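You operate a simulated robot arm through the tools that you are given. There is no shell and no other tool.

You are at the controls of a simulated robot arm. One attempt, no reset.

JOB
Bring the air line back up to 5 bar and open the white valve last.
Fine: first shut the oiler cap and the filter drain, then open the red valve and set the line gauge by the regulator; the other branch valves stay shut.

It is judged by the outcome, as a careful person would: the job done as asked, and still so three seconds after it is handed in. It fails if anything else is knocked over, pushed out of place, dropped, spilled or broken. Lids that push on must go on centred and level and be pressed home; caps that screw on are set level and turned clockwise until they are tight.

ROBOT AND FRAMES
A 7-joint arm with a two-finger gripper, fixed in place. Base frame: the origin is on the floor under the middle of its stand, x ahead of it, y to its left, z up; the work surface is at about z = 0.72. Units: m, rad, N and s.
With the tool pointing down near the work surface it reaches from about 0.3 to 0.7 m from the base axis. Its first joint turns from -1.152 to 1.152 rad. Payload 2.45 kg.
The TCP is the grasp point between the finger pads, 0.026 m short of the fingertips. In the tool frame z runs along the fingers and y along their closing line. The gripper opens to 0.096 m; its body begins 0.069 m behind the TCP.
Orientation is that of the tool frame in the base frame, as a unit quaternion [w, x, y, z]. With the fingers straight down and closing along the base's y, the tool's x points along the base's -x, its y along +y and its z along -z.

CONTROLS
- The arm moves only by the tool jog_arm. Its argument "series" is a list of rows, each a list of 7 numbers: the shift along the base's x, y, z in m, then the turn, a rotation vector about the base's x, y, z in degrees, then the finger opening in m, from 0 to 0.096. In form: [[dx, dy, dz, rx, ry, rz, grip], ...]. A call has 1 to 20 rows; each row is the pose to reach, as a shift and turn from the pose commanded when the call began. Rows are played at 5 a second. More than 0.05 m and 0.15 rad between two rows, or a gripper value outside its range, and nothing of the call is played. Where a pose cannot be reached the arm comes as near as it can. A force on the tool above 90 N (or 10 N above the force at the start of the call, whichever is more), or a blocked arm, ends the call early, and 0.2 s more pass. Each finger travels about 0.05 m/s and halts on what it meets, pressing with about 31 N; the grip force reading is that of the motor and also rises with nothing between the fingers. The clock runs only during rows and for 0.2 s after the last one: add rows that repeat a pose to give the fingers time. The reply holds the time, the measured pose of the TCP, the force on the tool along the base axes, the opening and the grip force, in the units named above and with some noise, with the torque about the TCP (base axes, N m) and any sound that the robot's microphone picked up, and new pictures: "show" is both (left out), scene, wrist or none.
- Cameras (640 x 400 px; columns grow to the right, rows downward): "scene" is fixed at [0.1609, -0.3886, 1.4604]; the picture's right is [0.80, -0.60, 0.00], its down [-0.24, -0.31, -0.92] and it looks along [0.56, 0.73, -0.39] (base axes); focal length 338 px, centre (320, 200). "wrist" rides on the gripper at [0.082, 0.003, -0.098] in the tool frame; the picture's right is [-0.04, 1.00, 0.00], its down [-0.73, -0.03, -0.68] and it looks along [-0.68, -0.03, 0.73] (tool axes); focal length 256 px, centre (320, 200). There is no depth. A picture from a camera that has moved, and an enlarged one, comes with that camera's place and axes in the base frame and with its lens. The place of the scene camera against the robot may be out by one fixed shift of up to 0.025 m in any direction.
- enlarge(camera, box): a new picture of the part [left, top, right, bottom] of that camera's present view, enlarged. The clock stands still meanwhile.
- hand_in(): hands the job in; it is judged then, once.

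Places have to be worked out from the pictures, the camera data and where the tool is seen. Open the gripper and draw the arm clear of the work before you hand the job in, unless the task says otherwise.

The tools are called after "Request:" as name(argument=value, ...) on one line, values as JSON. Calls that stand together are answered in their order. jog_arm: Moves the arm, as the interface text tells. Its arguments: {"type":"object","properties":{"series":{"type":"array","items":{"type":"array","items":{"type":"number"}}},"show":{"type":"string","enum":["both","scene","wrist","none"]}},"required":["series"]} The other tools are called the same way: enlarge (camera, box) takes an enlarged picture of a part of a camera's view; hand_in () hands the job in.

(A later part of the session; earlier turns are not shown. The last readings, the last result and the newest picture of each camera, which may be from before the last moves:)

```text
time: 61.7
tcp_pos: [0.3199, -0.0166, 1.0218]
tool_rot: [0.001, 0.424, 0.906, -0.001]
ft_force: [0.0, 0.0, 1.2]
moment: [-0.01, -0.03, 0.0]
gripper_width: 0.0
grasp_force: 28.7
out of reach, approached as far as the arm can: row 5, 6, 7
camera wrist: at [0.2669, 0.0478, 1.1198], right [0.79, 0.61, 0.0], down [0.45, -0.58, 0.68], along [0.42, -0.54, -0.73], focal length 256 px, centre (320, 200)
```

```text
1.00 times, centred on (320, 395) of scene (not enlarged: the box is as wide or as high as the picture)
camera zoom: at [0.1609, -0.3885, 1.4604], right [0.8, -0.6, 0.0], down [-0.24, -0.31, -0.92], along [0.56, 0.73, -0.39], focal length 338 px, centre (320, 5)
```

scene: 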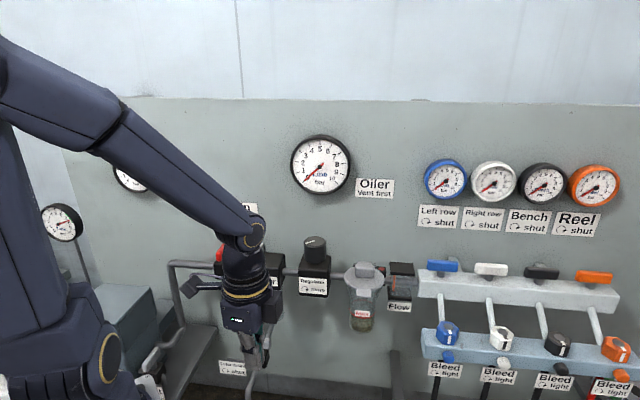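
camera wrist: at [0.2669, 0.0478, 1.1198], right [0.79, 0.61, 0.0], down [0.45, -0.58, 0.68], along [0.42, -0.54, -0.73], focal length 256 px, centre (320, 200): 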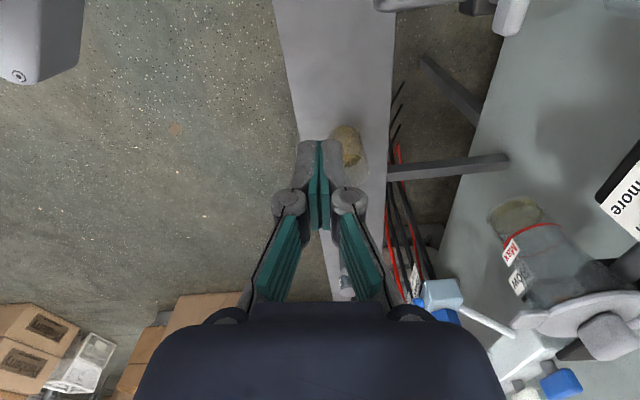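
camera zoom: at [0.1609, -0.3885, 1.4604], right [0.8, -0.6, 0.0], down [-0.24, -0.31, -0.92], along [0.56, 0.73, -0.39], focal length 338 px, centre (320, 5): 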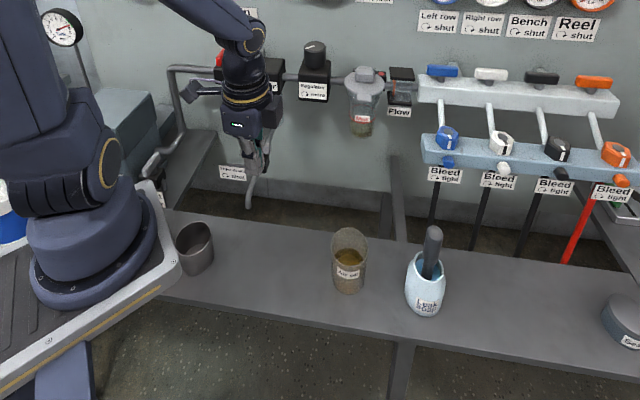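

Request:
jog_arm(series=[[-0.01, 0.0, 0.02, 0, 0, 0, 0.0], [-0.02, 0.0, 0.04, 0, 0, 0, 0.0], [-0.021, 0.031, 0.04, 0, 0, 6, 0.0], [-0.0255, 0.0615, 0.04, 0, 0, 12, 0.0], [-0.033, 0.0915, 0.04, 0, 0, 18, 0.0], [-0.0437, 0.1206, 0.04, 0, 0, 24, 0.0], [-0.0437, 0.1206, 0.04, 0, 0, 24, 0.0]], show="none")

Request:
enlarge(camera="scene", box=[0, 0, 10, 400])

Request:
enlarge(camera="scene", box=[0, 390, 640, 400])

```text
time: 63.3
tcp_pos: [0.2742, 0.0626, 1.0686]
tool_rot: [0.002, 0.224, 0.974, -0.001]
ft_force: [0.1, 0.2, -0.3]
moment: [-0.01, -0.01, 0.02]
gripper_width: 0.0
grasp_force: 28.4
out of reach, approached as far as the arm can: row 5, 6, 7
```

```text
1.00 times, centred on (5, 200) of scene (not enlarged: the box is as wide or as high as the picture)
camera zoom: at [0.1609, -0.3886, 1.4604], right [0.8, -0.6, 0.0], down [-0.24, -0.31, -0.92], along [0.56, 0.73, -0.39], focal length 338 px, centre (635, 200)
```

zoom: 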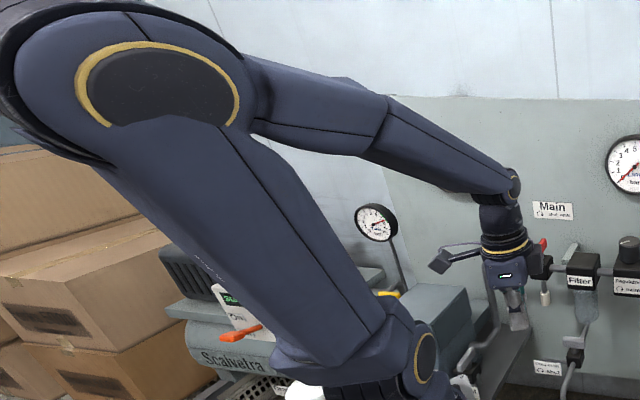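

```text
1.00 times, centred on (320, 395) of scene (not enlarged: the box is as wide or as high as the picture)
camera zoom: at [0.1609, -0.3886, 1.4604], right [0.8, -0.6, 0.0], down [-0.24, -0.31, -0.92], along [0.56, 0.73, -0.39], focal length 338 px, centre (320, 5)
```

zoom: 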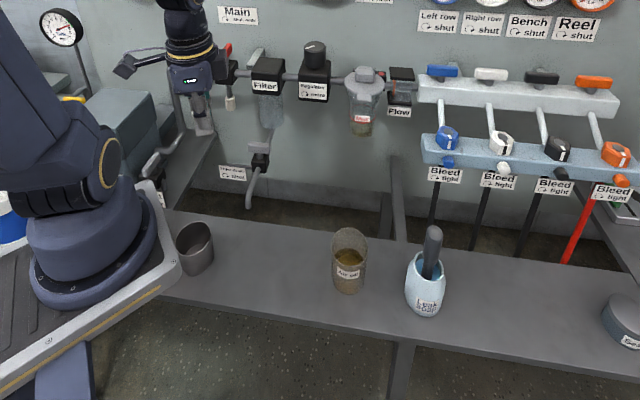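

Request:
jog_arm(series=[[0.0254, 0.0059, 0.0017, 1.69, -7.3, 0, 0.0], [0.0504, 0.0116, 0.0068, 3.37, -14.6, 0, 0.0], [0.0745, 0.0172, 0.0152, 5.06, -21.9, 0, 0.0], [0.0974, 0.0225, 0.0268, 6.75, -29.2, 0, 0.0], [0.0974, 0.0225, 0.0268, 6.75, -29.2, 0, 0.0]], show="scene")

Request:
enlarge(camera="scene", box=[0, 0, 10, 400])

```text
time: 64.5
tcp_pos: [0.3763, 0.0849, 1.0966]
tool_rot: [0.232, 0.219, 0.941, 0.112]
ft_force: [0.3, 0.0, 0.5]
moment: [-0.01, 0.02, 0.02]
gripper_width: 0.0002
grasp_force: 28.5
out of reach, approached as far as the arm can: row 3, 4, 5
```

scene: 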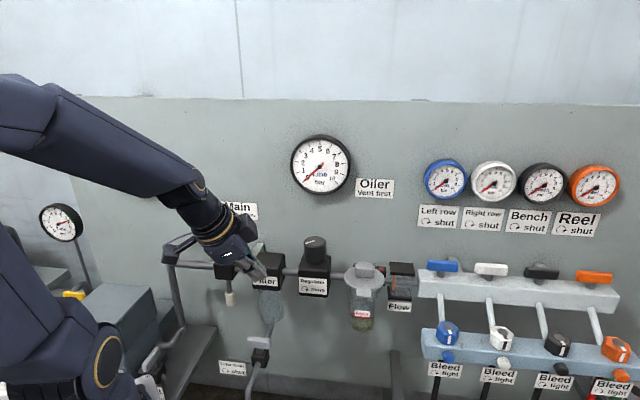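

```text
1.00 times, centred on (5, 200) of scene (not enlarged: the box is as wide or as high as the picture)
camera zoom: at [0.1609, -0.3886, 1.4604], right [0.8, -0.6, 0.0], down [-0.24, -0.31, -0.92], along [0.56, 0.73, -0.39], focal length 338 px, centre (635, 200)
```

zoom: 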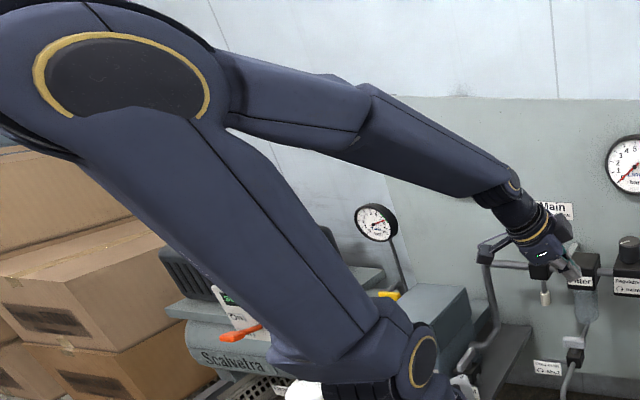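

The base link has stayed in exactly the same orientation through all moves, so joint 1 is frozen at its limit; I need a contact stop that back-drives it a little. The solid filter housing is a fixed body: I line the closed fingertips up with its front face (not touching yet), tool tilted about 60°.

Request:
jog_arm(series=[[0.0, 0.005, -0.015, 5.84, -3.52, 2.82, 0.0], [0.005, 0.012, -0.035, 11.68, -7.04, 5.64, 0.0], [0.011, 0.022, -0.058, 17.52, -10.56, 8.46, 0.0], [0.018, 0.035, -0.08, 23.36, -14.08, 11.28, 0.0], [0.025, 0.0477, -0.0986, 29.2, -17.6, 14.1, 0.0], [0.025, 0.0477, -0.0986, 29.2, -17.6, 14.1, 0.0]], show="both")

Request:
enlarge(camera="scene", box=[180, 200, 340, 340])

```text
time: 65.9
tcp_pos: [0.4173, 0.1118, 1.1487]
tool_rot: [0.289, 0.162, 0.886, 0.325]
ft_force: [0.0, -0.2, 0.6]
moment: [-0.01, -0.02, -0.01]
gripper_width: 0.0
grasp_force: 28.9
out of reach, approached as far as the arm can: row 1, 2, 3, 4, 5, 6
camera wrist: at [0.2921, 0.1058, 1.1792], right [0.13, 0.72, 0.69], down [0.15, -0.7, 0.7], along [0.98, 0.01, -0.2], focal length 256 px, centre (320, 200)
```

scene: 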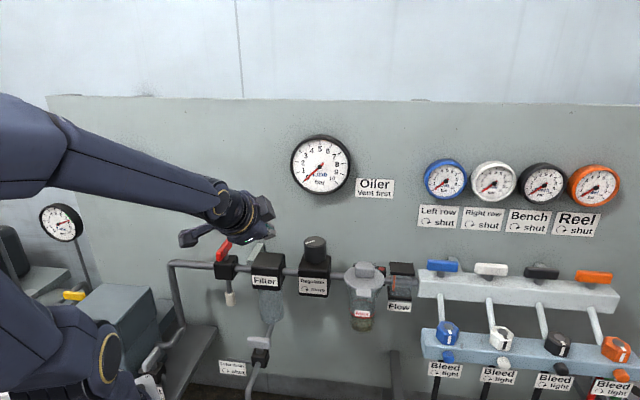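
wrist: 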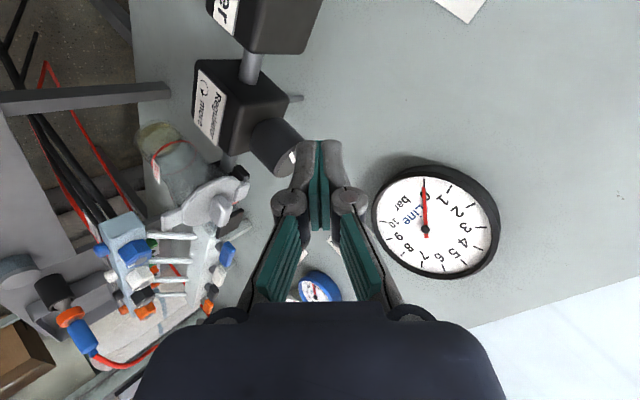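

```text
2.86 times, centred on (260, 270) of scene
camera zoom: at [0.1609, -0.3886, 1.4604], right [0.8, -0.6, 0.0], down [-0.24, -0.31, -0.92], along [0.56, 0.73, -0.39], focal length 964 px, centre (491, 0)
```

zoom: 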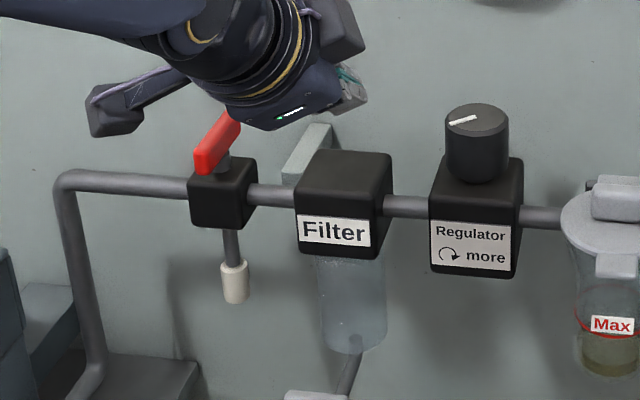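

Request:
enlarge(camera="scene", box=[0, 0, 10, 400])

Request:
enlarge(camera="scene", box=[0, 390, 10, 400])

Request:
enlarge(camera="scene", box=[0, 300, 100, 400])

```text
1.00 times, centred on (5, 200) of scene (not enlarged: the box is as wide or as high as the picture)
camera zoom: at [0.1609, -0.3886, 1.4604], right [0.8, -0.6, 0.0], down [-0.24, -0.31, -0.92], along [0.56, 0.73, -0.39], focal length 338 px, centre (635, 200)
```

zoom: 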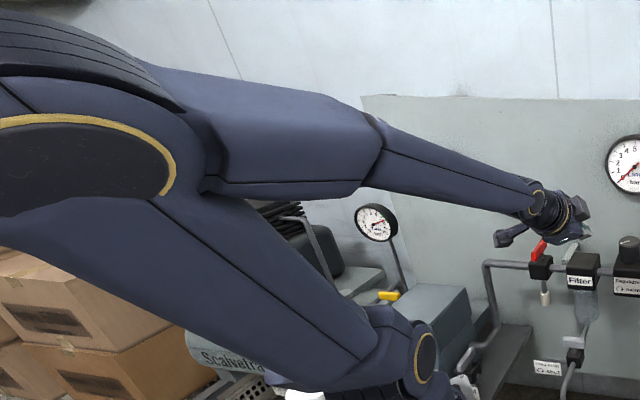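

```text
16.00 times, centred on (5, 395) of scene
camera zoom: at [0.1609, -0.3886, 1.4604], right [0.8, -0.6, 0.0], down [-0.24, -0.31, -0.92], along [0.56, 0.73, -0.39], focal length 5400 px, centre (5360, -2920)
```

zoom: 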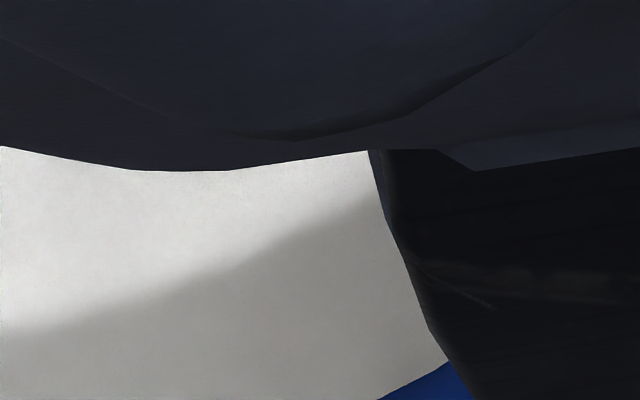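

```text
4.00 times, centred on (50, 350) of scene
camera zoom: at [0.1609, -0.3886, 1.4604], right [0.8, -0.6, 0.0], down [-0.24, -0.31, -0.92], along [0.56, 0.73, -0.39], focal length 1350 px, centre (1400, -400)
```

zoom: 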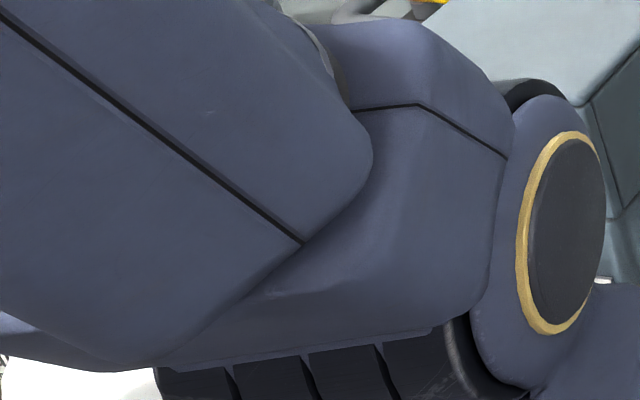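

I now understand the trap: the upper arm leans back in joint 1's plane (about 66° to the left) and stands at a shoulder singularity for reaching forward. The way out is to bring the wrist over to that same azimuth (left), then extend there. I swing left, high and clear of the panel.

Request:
jog_arm(series=[[-0.022, 0.0256, 0.0122, -0.8, 1.0, 0, 0.0], [-0.044, 0.0512, 0.0244, -1.6, 2.0, 0, 0.0], [-0.066, 0.0768, 0.0366, -2.4, 3.0, 0, 0.0], [-0.088, 0.1024, 0.0488, -3.2, 4.0, 0, 0.0], [-0.11, 0.128, 0.061, -4.0, 5.1, 0, 0.0], [-0.11, 0.128, 0.061, -4.0, 5.1, 0, 0.0]], show="scene")

Request:
enlarge(camera="scene", box=[0, 0, 10, 400])

```text
time: 67.3
tcp_pos: [0.3062, 0.2418, 1.2094]
tool_rot: [0.256, 0.167, 0.908, 0.286]
ft_force: [0.8, -0.7, 0.9]
moment: [-0.02, -0.01, -0.05]
gripper_width: 0.0002
grasp_force: 29.0
```

scene: 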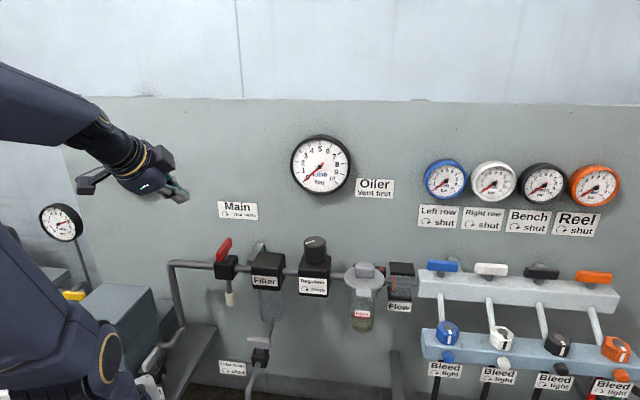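

```text
1.00 times, centred on (5, 200) of scene (not enlarged: the box is as wide or as high as the picture)
camera zoom: at [0.1609, -0.3886, 1.4604], right [0.8, -0.6, 0.0], down [-0.24, -0.31, -0.92], along [0.56, 0.73, -0.39], focal length 338 px, centre (635, 200)
```

zoom: 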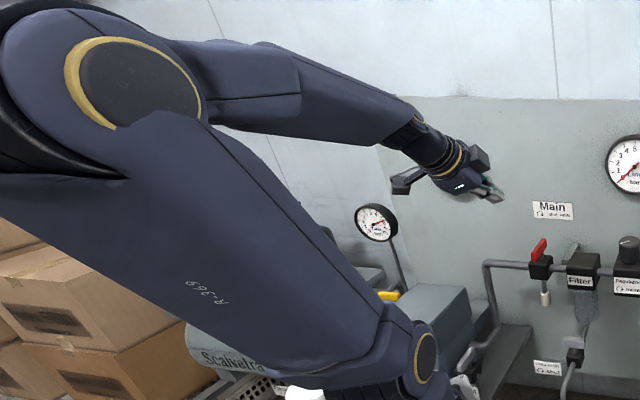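

Reached without any limit: the arm is planar again. I now stand the tool upright with the TCP held, which carries the wrist outward and should bring the upper arm through vertical.

Request:
jog_arm(series=[[0, 0, 0.005, -4.6, 5.9, 0, 0.0], [0, 0, 0.01, -9.2, 11.8, 0, 0.0], [0, 0, 0.015, -13.9, 17.8, 0, 0.0], [0, 0, 0.02, -18.5, 23.7, 0, 0.0], [0, 0, 0.02, -23.1, 29.6, 0, 0.0], [0, 0, 0.02, -27.7, 35.5, 0, 0.0], [0, 0, 0.02, -27.7, 35.5, 0, 0.0]], show="scene")

Request:
enlarge(camera="scene", box=[0, 0, 10, 400])

```text
time: 68.9
tcp_pos: [0.3033, 0.238, 1.2008]
tool_rot: [0.151, 0.186, 0.968, 0.071]
ft_force: [0.1, 0.6, -0.3]
moment: [-0.01, 0.0, 0.02]
gripper_width: 0.0002
grasp_force: 28.6
out of reach, approached as far as the arm can: row 3, 4, 5, 6, 7
```

scene: 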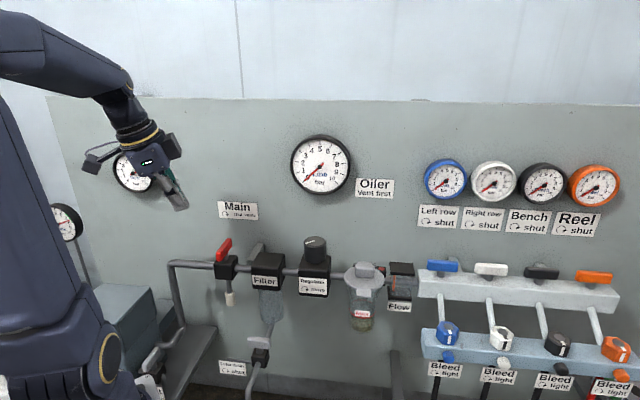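

```text
1.00 times, centred on (5, 200) of scene (not enlarged: the box is as wide or as high as the picture)
camera zoom: at [0.1609, -0.3886, 1.4604], right [0.8, -0.6, 0.0], down [-0.24, -0.31, -0.92], along [0.56, 0.73, -0.39], focal length 338 px, centre (635, 200)
```

zoom: 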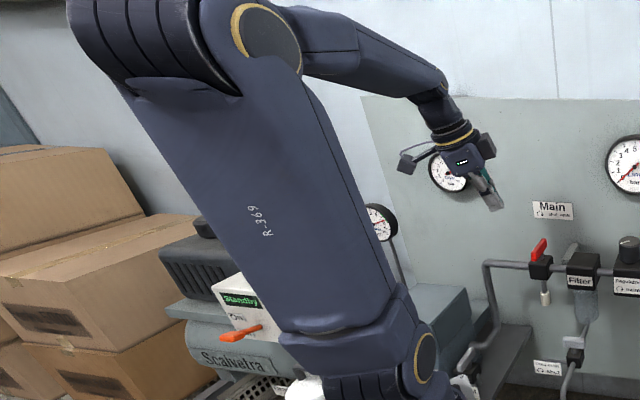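

The arm is planar now, but the last joint is near its limit: the tool heading lags the arm azimuth by about 60°. I turn the tool about its own axis by +60° (counter-clockwise seen from above) to relieve it.

Request:
jog_arm(series=[[0, 0, 0, -2.4, -0.6, 7.07, 0.0], [0, 0, 0, -4.8, -1.2, 14.15, 0.0], [0, 0, 0, -7.2, -1.8, 21.2, 0.0], [0, 0, 0, -9.5, -2.4, 28.3, 0.0], [0, 0, 0, -11.9, -3.1, 35.4, 0.0], [0, 0, 0, -14.3, -3.7, 42.5, 0.0], [0, 0, 0, -16.7, -4.3, 49.5, 0.0], [0, 0, 0, -19.1, -4.9, 56.6, 0.0], [0, 0, 0, -19.1, -4.9, 56.6, 0.0]], show="scene")

Request:
enlarge(camera="scene", box=[0, 0, 10, 400])

```text
time: 70.9
tcp_pos: [0.3061, 0.2359, 1.2014]
tool_rot: [0.166, -0.323, 0.932, -0.014]
ft_force: [-0.3, 0.0, 0.2]
moment: [0.02, 0.0, -0.06]
gripper_width: 0.0001
grasp_force: 28.2
```

scene: 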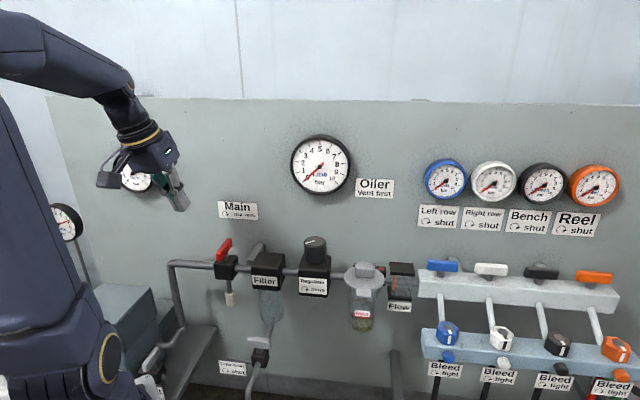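

```text
1.00 times, centred on (5, 200) of scene (not enlarged: the box is as wide or as high as the picture)
camera zoom: at [0.1609, -0.3886, 1.4604], right [0.8, -0.6, 0.0], down [-0.24, -0.31, -0.92], along [0.56, 0.73, -0.39], focal length 338 px, centre (635, 200)
```

zoom: 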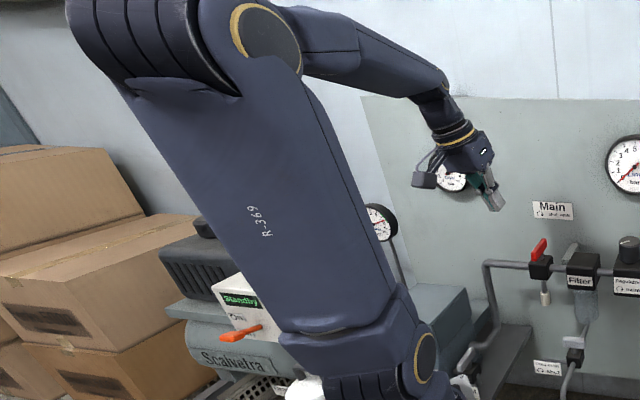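

Request:
jog_arm(series=[[0, 0, 0, -1.55, 6.2, 0, 0.0], [0, 0, 0, -3.1, 12.3, 0, 0.0], [0, 0, 0, -4.6, 18.4, 0, 0.0], [0, 0, 0, -4.6, 18.4, 0, 0.0]], show="none")

Request:
enlarge(camera="scene", box=[0, 0, 10, 400])

```text
time: 71.9
tcp_pos: [0.3057, 0.2379, 1.2012]
tool_rot: [0.166, -0.322, 0.932, -0.013]
ft_force: [0.7, -0.3, -0.9]
moment: [-0.03, -0.02, 0.01]
gripper_width: 0.0
grasp_force: 28.6
out of reach, approached as far as the arm can: row 1, 2, 3, 4
```

```text
1.00 times, centred on (5, 200) of scene (not enlarged: the box is as wide or as high as the picture)
camera zoom: at [0.1609, -0.3886, 1.4604], right [0.8, -0.6, 0.0], down [-0.24, -0.31, -0.92], along [0.56, 0.73, -0.39], focal length 338 px, centre (635, 200)
```

zoom: 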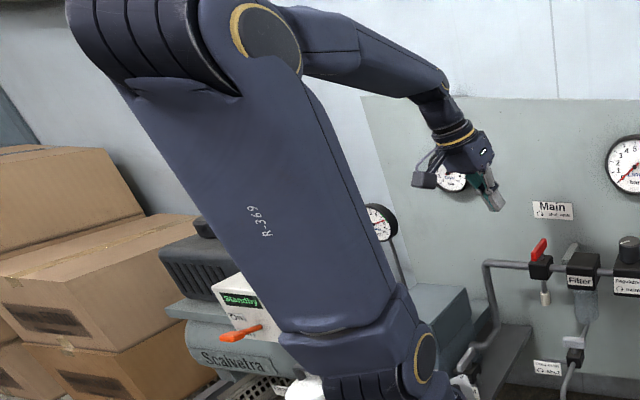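

Request:
jog_arm(series=[[-0.021, -0.005, -0.005, -1.55, 6.2, 0, 0.0], [-0.043, -0.011, -0.009, -3.1, 12.3, 0, 0.0], [-0.064, -0.016, -0.011, -4.6, 18.4, 0, 0.0], [-0.064, -0.016, -0.011, -4.6, 18.4, 0, 0.0]], show="none")

Request:
enlarge(camera="scene", box=[0, 0, 10, 400])

```text
time: 72.9
tcp_pos: [0.2969, 0.2328, 1.1914]
tool_rot: [0.155, -0.322, 0.934, -0.024]
ft_force: [-0.4, -0.1, 0.3]
moment: [-0.01, 0.01, -0.01]
gripper_width: 0.0002
grasp_force: 28.7
out of reach, approached as far as the arm can: row 1, 2, 3, 4
```

```text
1.00 times, centred on (5, 200) of scene (not enlarged: the box is as wide or as high as the picture)
camera zoom: at [0.1609, -0.3886, 1.4604], right [0.8, -0.6, 0.0], down [-0.24, -0.31, -0.92], along [0.56, 0.73, -0.39], focal length 338 px, centre (635, 200)
```

zoom: 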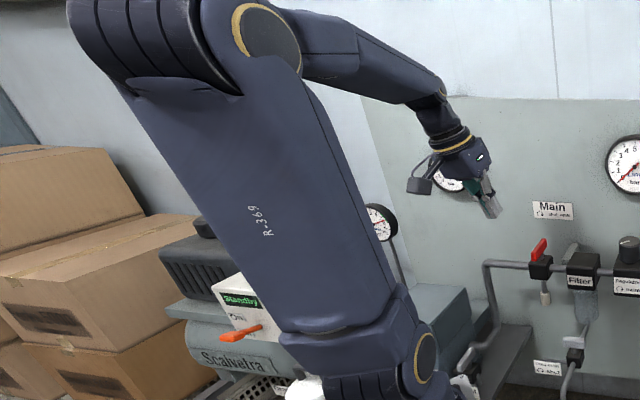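

The robot's base axis actually sits near (0.08, 0.10), so this spot is inside its minimum reach when upright. I keep the tool attitude and move outward (away from that axis) at a safe height instead.

Request:
jog_arm(series=[[0.02, -0.005, 0.01, 0, 0, 0, 0.0], [0.045, -0.012, 0.02, 0, 0, 0, 0.0], [0.07, -0.02, 0.03, 0, 0, 0, 0.0], [0.1, -0.034, 0.03, 0, 0, 0, 0.0], [0.133, -0.048, 0.03, 0, 0, 0, 0.0], [0.133, -0.048, 0.03, 0, 0, 0, 0.0]], show="scene")

Request:
enlarge(camera="scene", box=[0, 0, 10, 400])

```text
time: 74.3
tcp_pos: [0.3943, 0.1639, 1.2167]
tool_rot: [0.159, -0.322, 0.933, -0.029]
ft_force: [-0.4, -0.4, -0.7]
moment: [0.02, -0.01, 0.0]
gripper_width: 0.0
grasp_force: 28.2
out of reach, approached as far as the arm can: row 3, 4, 5, 6
```

scene: 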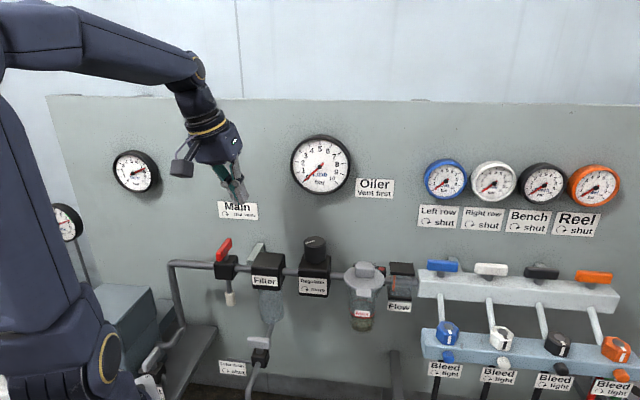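

```text
1.00 times, centred on (5, 200) of scene (not enlarged: the box is as wide or as high as the picture)
camera zoom: at [0.1609, -0.3886, 1.4604], right [0.8, -0.6, 0.0], down [-0.24, -0.31, -0.92], along [0.56, 0.73, -0.39], focal length 338 px, centre (635, 200)
```

zoom: 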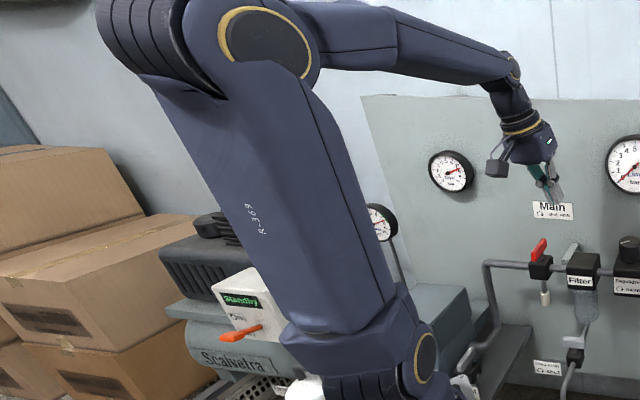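

Request:
jog_arm(series=[[0.0, 0.0, 0.0, -1.0, 7.0, 0, 0.0], [0.0, 0.0, 0.0, -2.0, 14.0, 0, 0.0], [0.0, 0.0, 0.0, -2.0, 14.0, 0, 0.0]], show="none")

Request:
jog_arm(series=[[0.0, 0.0, 0.02, 0, 0, 0, 0.0], [0.0, 0.0, 0.02, 0, 0, 0, 0.0]], show="none")

Request:
jog_arm(series=[[0.0, -0.03, 0.0, 0, 0, 0, 0.0], [0.0, -0.03, 0.0, 0, 0, 0, 0.0]], show="none")

Request:
jog_arm(series=[[0.03, 0.0, 0.0, 0, 0, 0, 0.0], [0.03, 0.0, 0.0, 0, 0, 0, 0.0]], show="none")

Request:
jog_arm(series=[[0.0, 0.0, 0.0, 0, 0, -7.5, 0.0], [0.0, 0.0, 0.0, 0, 0, -7.5, 0.0]], show="none")

```text
time: 75.1
tcp_pos: [0.393, 0.1657, 1.2165]
tool_rot: [0.16, -0.321, 0.933, -0.03]
ft_force: [-0.4, 0.0, 0.0]
moment: [0.0, 0.02, -0.01]
gripper_width: 0.0
grasp_force: 28.9
out of reach, approached as far as the arm can: row 1, 2, 3
```

```text
time: 75.7
tcp_pos: [0.3903, 0.1629, 1.2365]
tool_rot: [0.16, -0.318, 0.934, -0.03]
ft_force: [-0.2, 0.2, -1.8]
moment: [0.02, 0.04, 0.02]
gripper_width: 0.0
grasp_force: 28.7
```

```text
time: 76.3
tcp_pos: [0.3797, 0.1406, 1.2336]
tool_rot: [0.162, -0.318, 0.934, -0.032]
ft_force: [-0.1, -0.1, -0.9]
moment: [0.02, 0.01, 0.01]
gripper_width: 0.0001
grasp_force: 28.3
out of reach, approached as far as the arm can: row 1, 2
```

```text
time: 76.9
tcp_pos: [0.385, 0.1483, 1.2308]
tool_rot: [0.161, -0.32, 0.933, -0.031]
ft_force: [0.2, -0.3, -0.2]
moment: [0.02, 0.0, -0.02]
gripper_width: 0.0
grasp_force: 29.2
out of reach, approached as far as the arm can: row 1, 2
```

```text
time: 77.5
tcp_pos: [0.3857, 0.1483, 1.2301]
tool_rot: [0.159, -0.259, 0.952, -0.04]
ft_force: [0.7, 0.6, -0.2]
moment: [0.04, -0.02, 0.01]
gripper_width: 0.0001
grasp_force: 28.5
```

Motion is now only free within joint 1's plane (about az 62°), which points at a blank stretch of the panel. I'll use that: tilt the closed fingers towards the blank wall (u≈0.12, z≈1.2) and approach it.

Request:
jog_arm(series=[[0.0094, 0.0177, 0.0, 4.4, -4.4, 0, 0.0], [0.0188, 0.0353, 0.0, 8.8, -8.8, 0, 0.0], [0.0282, 0.053, -0.005, 13.3, -13.3, 0, 0.0], [0.0376, 0.0706, -0.01, 17.7, -17.7, 0, 0.0], [0.0376, 0.0706, -0.01, 17.7, -17.7, 0, 0.0]], show="both")

Request:
enlarge(camera="scene", box=[0, 0, 10, 400])

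```text
time: 78.7
tcp_pos: [0.4218, 0.2209, 1.2204]
tool_rot: [0.339, -0.224, 0.911, 0.068]
ft_force: [0.4, 0.2, -0.5]
moment: [0.02, 0.04, -0.02]
gripper_width: 0.0002
grasp_force: 28.3
camera wrist: at [0.3069, 0.1666, 1.2416], right [-0.42, 0.91, 0.0], down [0.1, 0.05, 0.99], along [0.9, 0.42, -0.12], focal length 256 px, centre (320, 200)
```

scene: 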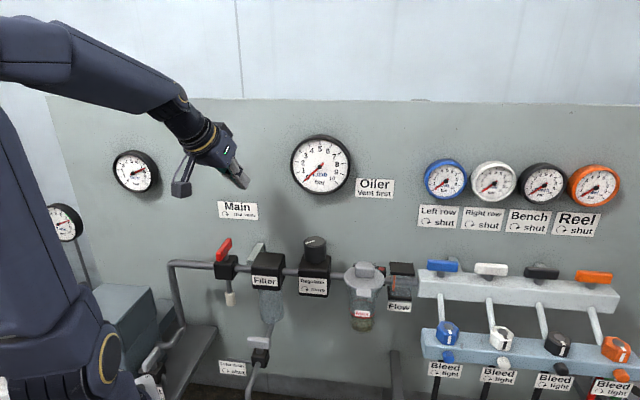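
wrist: 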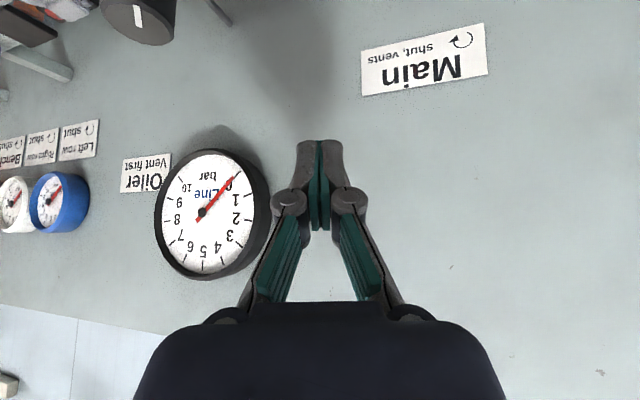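

```text
1.00 times, centred on (5, 200) of scene (not enlarged: the box is as wide or as high as the picture)
camera zoom: at [0.1609, -0.3886, 1.4604], right [0.8, -0.6, 0.0], down [-0.24, -0.31, -0.92], along [0.56, 0.73, -0.39], focal length 338 px, centre (635, 200)
```

zoom: 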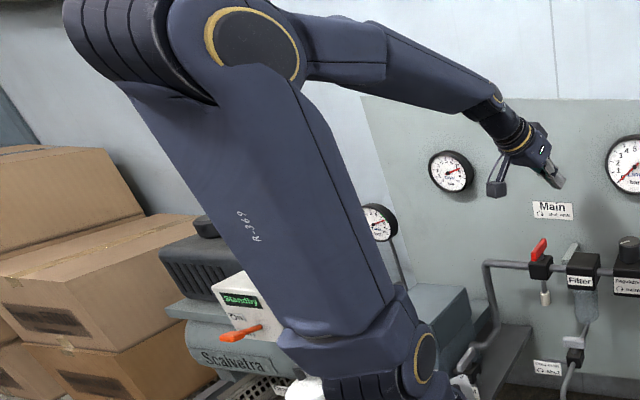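

Free motion here. Ahead is blank panel between the "Main" label and the line gauge. I press the closed fingertips straight onto the blank panel until the force stop trips, to reset the joints.

Request:
jog_arm(series=[[0.014, 0.014, 0, 0, 0, 0, 0.0], [0.028, 0.028, 0, 0, 0, 0, 0.0], [0.042, 0.042, 0, 0, 0, 0, 0.0], [0.052, 0.052, 0, 0, 0, 0, 0.0], [0.058, 0.058, 0, 0, 0, 0, 0.0], [0.064, 0.064, 0, 0, 0, 0, 0.0], [0.07, 0.07, 0, 0, 0, 0, 0.0], [0.076, 0.076, 0, 0, 0, 0, 0.0], [0.082, 0.082, 0, 0, 0, 0, 0.0]], show="both")

Request:
enlarge(camera="scene", box=[0, 0, 10, 400])

```text
time: 80.1
tcp_pos: [0.4803, 0.2768, 1.22]
tool_rot: [0.333, -0.221, 0.914, 0.063]
ft_force: [-42.9, -30.0, 22.9]
moment: [0.07, 0.06, 0.27]
gripper_width: 0.0002
grasp_force: 29.1
stopped in row 7: the force on the tool passed its limit at 108 N (the readings are from after the stop); the commanded pose is now the measured one
camera wrist: at [0.3643, 0.2228, 1.2437], right [-0.42, 0.91, -0.01], down [0.12, 0.06, 0.99], along [0.9, 0.41, -0.13], focal length 256 px, centre (320, 200)
```

scene: 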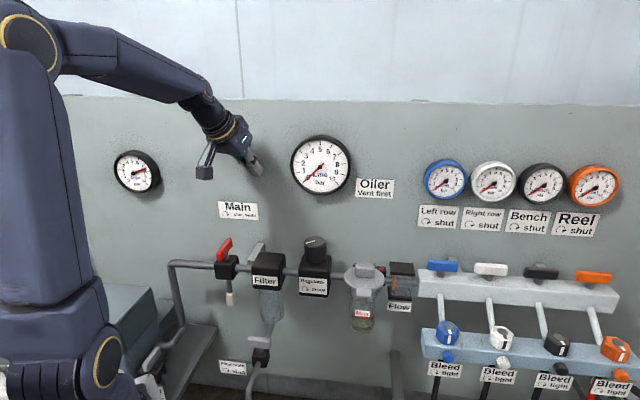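
wrist: 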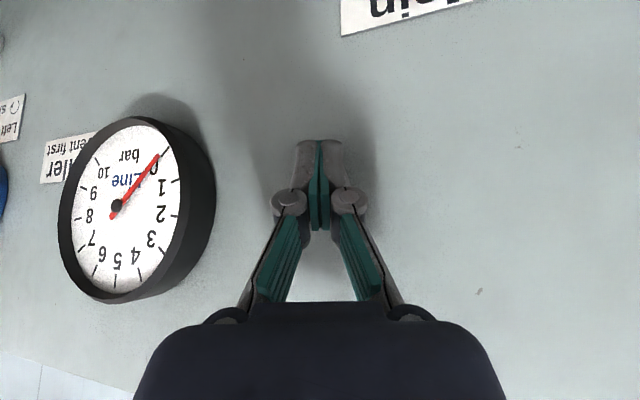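

```text
1.00 times, centred on (5, 200) of scene (not enlarged: the box is as wide or as high as the picture)
camera zoom: at [0.159, -0.3899, 1.4602], right [0.8, -0.6, 0.0], down [-0.23, -0.31, -0.92], along [0.56, 0.73, -0.39], focal length 338 px, centre (635, 200)
```

zoom: 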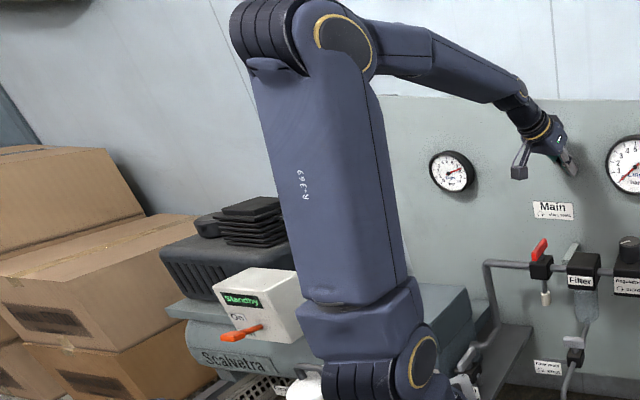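

The posture has changed for the better: the upper arm is upright and joint 1 has moved. I back off the panel a few centimetres and then straighten the tool.

Request:
jog_arm(series=[[-0.01, -0.01, 0, 0, 0, 0, 0.0], [-0.025, -0.03, 0, 0, 0, 0, 0.0], [-0.035, -0.06, 0.01, -3, 3, 0, 0.0], [-0.03, -0.09, 0.02, -8, 8, 0, 0.0], [-0.03, -0.09, 0.02, -8, 8, 0, 0.0]], show="scene")

Request:
enlarge(camera="scene", box=[0, 0, 10, 400])

```text
time: 81.3
tcp_pos: [0.4506, 0.1888, 1.2385]
tool_rot: [0.254, -0.239, 0.937, 0.013]
ft_force: [-0.2, 0.7, -0.4]
moment: [-0.04, 0.0, 0.02]
gripper_width: 0.0001
grasp_force: 28.6
```

scene: 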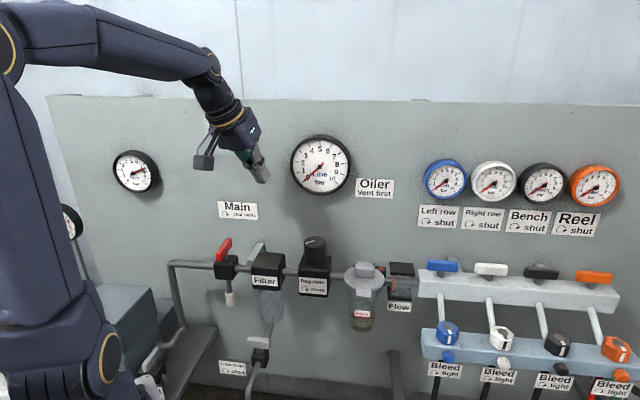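

```text
1.00 times, centred on (5, 200) of scene (not enlarged: the box is as wide or as high as the picture)
camera zoom: at [0.1609, -0.3886, 1.4604], right [0.8, -0.6, 0.0], down [-0.24, -0.31, -0.92], along [0.56, 0.73, -0.39], focal length 338 px, centre (635, 200)
```

zoom: 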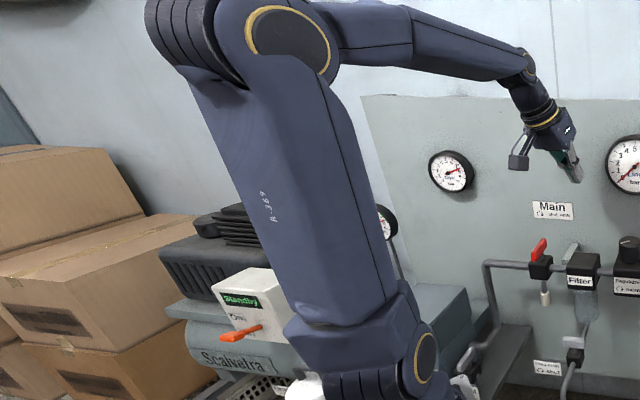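

Request:
jog_arm(series=[[0.005, -0.015, 0.005, -2.15, 7.05, 0, 0.0], [0.01, -0.03, 0.01, -4.3, 14.1, 0, 0.0], [0.015, -0.045, 0.01, -6.45, 21.15, 0, 0.0], [0.02, -0.06, 0.01, -8.6, 28.2, 0, 0.0], [0.02, -0.06, 0.01, -8.6, 28.2, 0, 0.0]], show="scene")

Request:
enlarge(camera="scene", box=[0, 0, 10, 400])

```text
time: 82.5
tcp_pos: [0.3503, 0.064, 1.2276]
tool_rot: [0.042, -0.237, 0.97, -0.031]
ft_force: [-0.5, 0.1, 0.3]
moment: [-0.02, -0.02, 0.01]
gripper_width: 0.0
grasp_force: 28.9
out of reach, approached as far as the arm can: row 1, 2, 3, 4, 5
```

scene: 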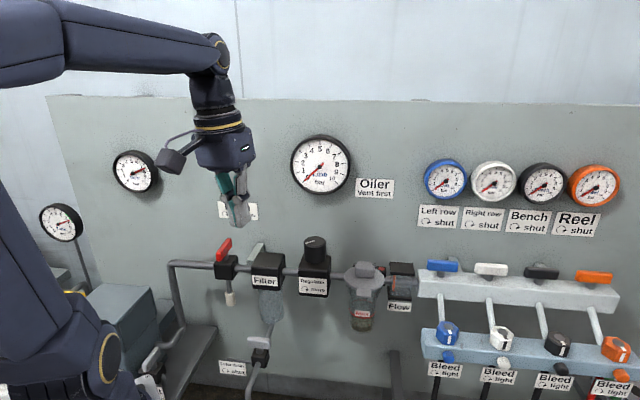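

```text
1.00 times, centred on (5, 200) of scene (not enlarged: the box is as wide or as high as the picture)
camera zoom: at [0.1609, -0.3886, 1.4604], right [0.8, -0.6, 0.0], down [-0.24, -0.31, -0.92], along [0.56, 0.73, -0.39], focal length 338 px, centre (635, 200)
```

zoom: 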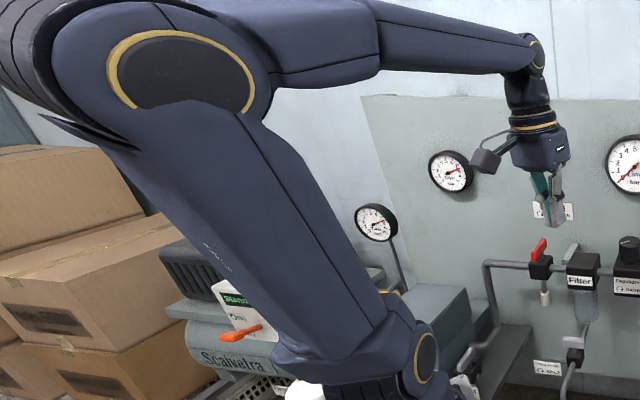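

Now I know how the trap works: with the wrist near the wall side the elbow passes over the shoulder, and then I must straighten the tool there (not by retreating). I go back to the tilted pose near the blank panel.

Request:
jog_arm(series=[[0.0143, 0.0314, 0.0, 3.9, -6.3, 0.3, 0.0], [0.0286, 0.0628, 0.0, 7.7, -12.5, 0.7, 0.0], [0.0429, 0.0941, 0.0, 11.6, -18.8, 1.0, 0.0], [0.0572, 0.1255, 0.0, 15.4, -25.0, 1.4, 0.0], [0.0715, 0.1569, -0.005, 19.3, -31.3, 1.7, 0.0], [0.09, 0.175, 0.0, 19.3, -31.3, 1.7, 0.0], [0.108, 0.193, 0.0, 19.3, -31.3, 1.7, 0.0], [0.108, 0.193, 0.0, 19.3, -31.3, 1.7, 0.0]], show="scene")

Request:
enlarge(camera="scene", box=[0, 0, 10, 400])

```text
time: 84.3
tcp_pos: [0.455, 0.2568, 1.2275]
tool_rot: [0.341, -0.224, 0.91, 0.069]
ft_force: [-0.3, -0.3, 0.9]
moment: [-0.02, 0.03, -0.01]
gripper_width: 0.0001
grasp_force: 28.3
```

scene: 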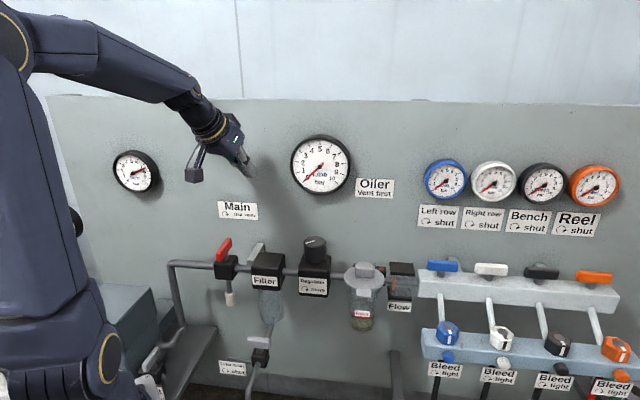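

```text
1.00 times, centred on (5, 200) of scene (not enlarged: the box is as wide or as high as the picture)
camera zoom: at [0.161, -0.3886, 1.4604], right [0.8, -0.6, 0.0], down [-0.24, -0.31, -0.92], along [0.56, 0.73, -0.39], focal length 338 px, centre (635, 200)
```

zoom: 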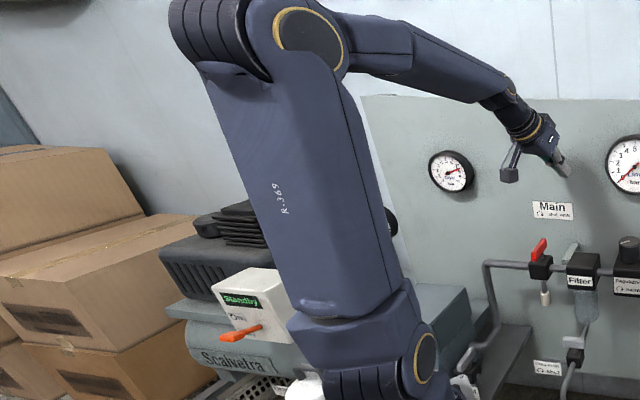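

No limit flagged. Now I straighten the tool right here, moving the wrist outward along the panel side so the elbow goes over to the forward side.

Request:
jog_arm(series=[[-0.009, 0.007, 0.0, -2.9, 6.2, 0, 0.0], [-0.018, 0.014, 0.0, -5.8, 12.4, 0, 0.0], [-0.027, 0.021, 0.0, -8.7, 18.6, 0, 0.0], [-0.037, 0.029, 0.0, -11.5, 24.7, 0, 0.0], [-0.046, 0.036, 0.0, -14.4, 30.9, 0, 0.0], [-0.055, 0.043, 0.0, -17.3, 37.1, 0, 0.0], [-0.055, 0.043, 0.0, -17.3, 37.1, 0, 0.0]], show="scene")

Request:
enlarge(camera="scene", box=[0, 0, 10, 400])

```text
time: 85.9
tcp_pos: [0.4016, 0.3032, 1.2296]
tool_rot: [-0.004, -0.238, 0.971, 0.001]
ft_force: [0.1, -0.1, -0.3]
moment: [-0.01, 0.05, -0.01]
gripper_width: 0.0
grasp_force: 28.8
out of reach, approached as far as the arm can: row 1, 2, 3
```

scene: 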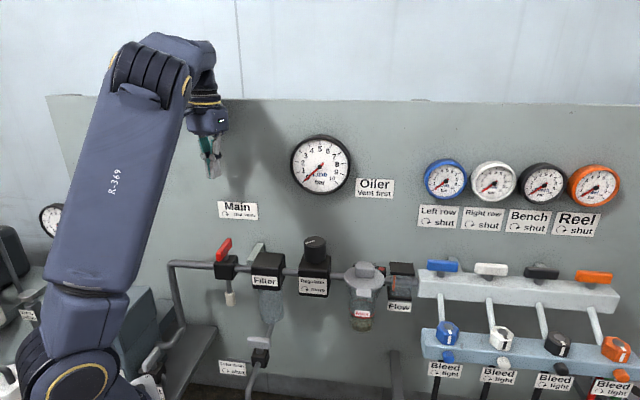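

```text
1.00 times, centred on (5, 200) of scene (not enlarged: the box is as wide or as high as the picture)
camera zoom: at [0.161, -0.3886, 1.4604], right [0.8, -0.6, 0.0], down [-0.24, -0.31, -0.92], along [0.56, 0.73, -0.39], focal length 338 px, centre (635, 200)
```

zoom: 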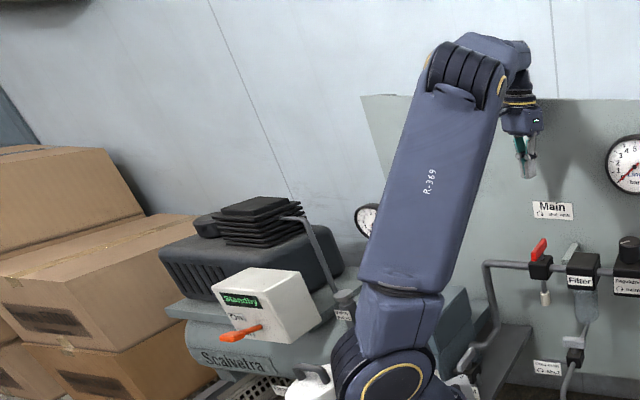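

The arm has come free: upper arm forward, tool upright, joint 1 off its limit. From now on I keep at least 0.3 m from the base axis (about (0.08, 0.10)) and avoid extreme headings. I move above the red valve with heading 45°.

Request:
jog_arm(series=[[-0.005, -0.012, -0.025, 0, 0, 6, 0.0], [-0.01, -0.025, -0.05, 0, 0, 12, 0.0], [-0.0206, -0.0479, -0.08, 0, 0, 17.6, 0.0], [-0.0206, -0.0479, -0.09, 0, 0, 17.6, 0.0], [-0.0206, -0.0479, -0.09, 0, 0, 17.6, 0.0]], show="both")

Request:
enlarge(camera="wrist", box=[240, 60, 400, 260])

Request:
enlarge(camera="scene", box=[170, 190, 290, 310])

```text
time: 87.1
tcp_pos: [0.38, 0.2557, 1.1386]
tool_rot: [-0.003, -0.387, 0.922, 0.001]
ft_force: [-0.2, 1.0, 0.0]
moment: [0.01, -0.02, 0.03]
gripper_width: 0.0001
grasp_force: 28.9
camera wrist: at [0.3195, 0.1991, 1.2355], right [-0.68, 0.73, 0.0], down [0.54, 0.5, 0.67], along [0.49, 0.46, -0.74], focal length 256 px, centre (320, 200)
```

scene: 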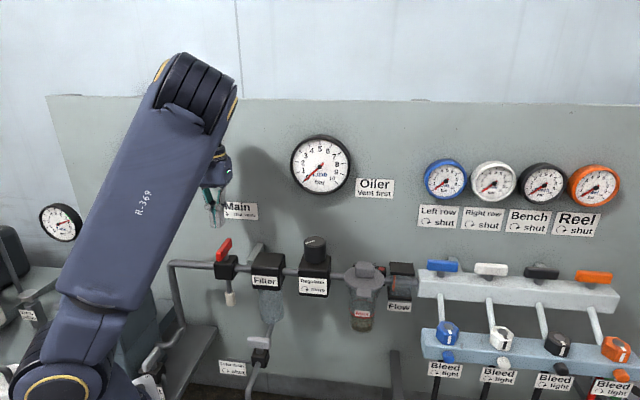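
wrist: 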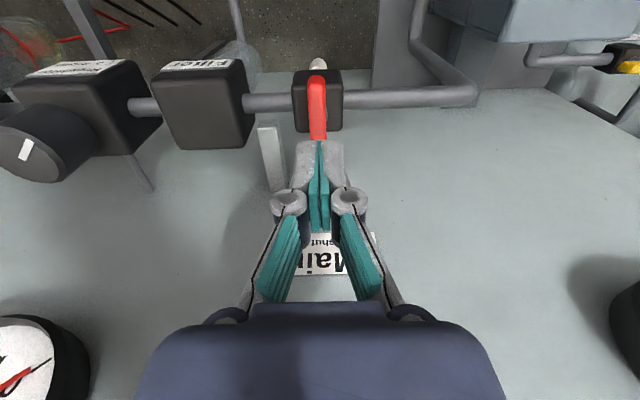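

```text
2.00 times, centred on (320, 160) of wrist
camera zoom: at [0.3195, 0.1991, 1.2355], right [-0.68, 0.73, 0.0], down [0.54, 0.5, 0.67], along [0.49, 0.46, -0.74], focal length 512 px, centre (320, 280)
```

zoom: 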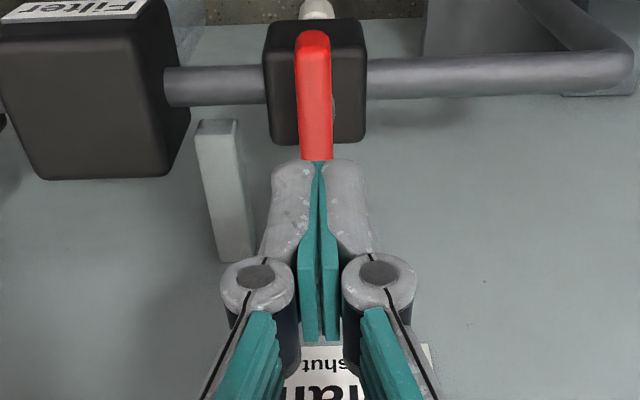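

```text
3.33 times, centred on (230, 250) of scene
camera zoom: at [0.1609, -0.3886, 1.4604], right [0.8, -0.6, 0.0], down [-0.24, -0.31, -0.92], along [0.56, 0.73, -0.39], focal length 1125 px, centre (620, 33)
```

zoom: 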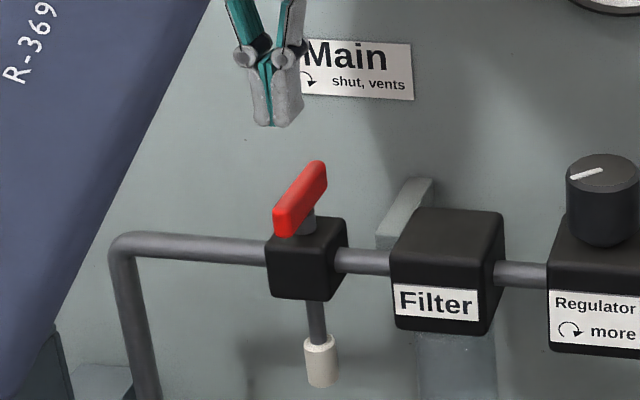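

The red handle lies along v from about 0.43 to 0.488 at u≈0.090 (z 1.03–1.055), pivot near v 0.46. To open it counter-clockwise I will push its front end to the right with the closed fingertips; first I go down beside it on the left.

Request:
jog_arm(series=[[-0.0296, 0.0127, -0.01, 0, 0, 0, 0.0], [-0.0296, 0.0127, -0.045, 0, 0, 0, 0.0], [-0.0296, 0.0127, -0.0796, 0, 0, 0, 0.0], [-0.0296, 0.0127, -0.0796, 0, 0, 0, 0.0]], show="both")

Request:
enlarge(camera="wrist", box=[240, 60, 400, 260])

Request:
enlarge(camera="scene", box=[180, 210, 280, 310])

```text
time: 88.1
tcp_pos: [0.3507, 0.2675, 1.0596]
tool_rot: [-0.003, -0.384, 0.923, 0.0]
ft_force: [-0.7, 0.2, -0.4]
moment: [0.0, -0.02, -0.01]
gripper_width: 0.0
grasp_force: 28.4
camera wrist: at [0.2899, 0.2109, 1.1583], right [-0.68, 0.73, 0.0], down [0.54, 0.5, 0.67], along [0.49, 0.46, -0.74], focal length 256 px, centre (320, 200)
```

scene: 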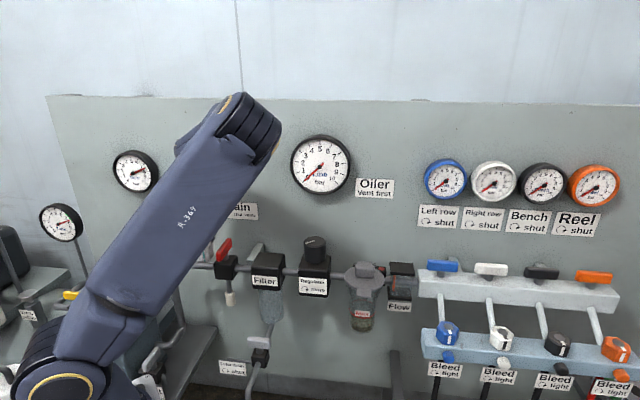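
wrist: 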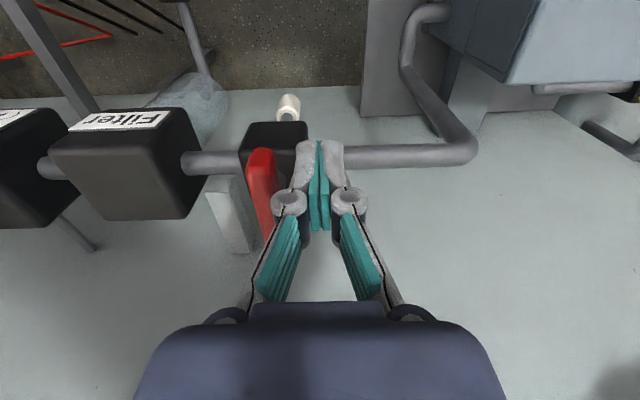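

```text
2.00 times, centred on (320, 160) of wrist
camera zoom: at [0.2899, 0.2109, 1.1583], right [-0.68, 0.73, 0.0], down [0.54, 0.5, 0.67], along [0.49, 0.46, -0.74], focal length 512 px, centre (320, 280)
```

zoom: 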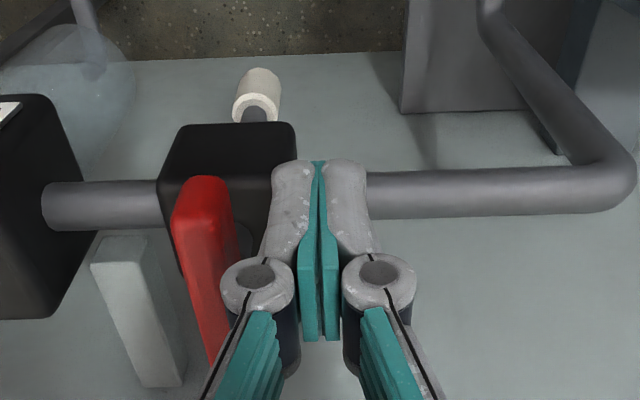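

```text
4.00 times, centred on (230, 260) of scene
camera zoom: at [0.1609, -0.3886, 1.4604], right [0.8, -0.6, 0.0], down [-0.24, -0.31, -0.92], along [0.56, 0.73, -0.39], focal length 1350 px, centre (680, -40)
```

zoom: 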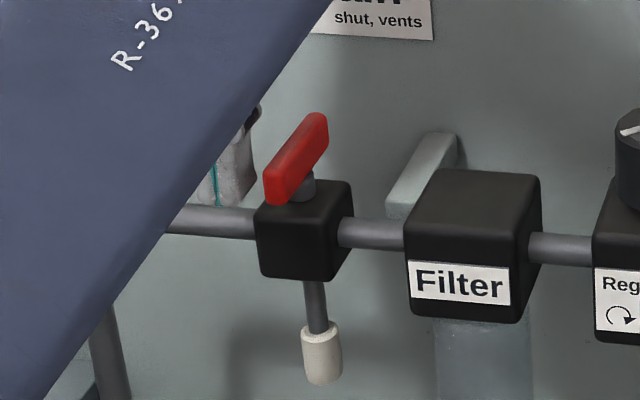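

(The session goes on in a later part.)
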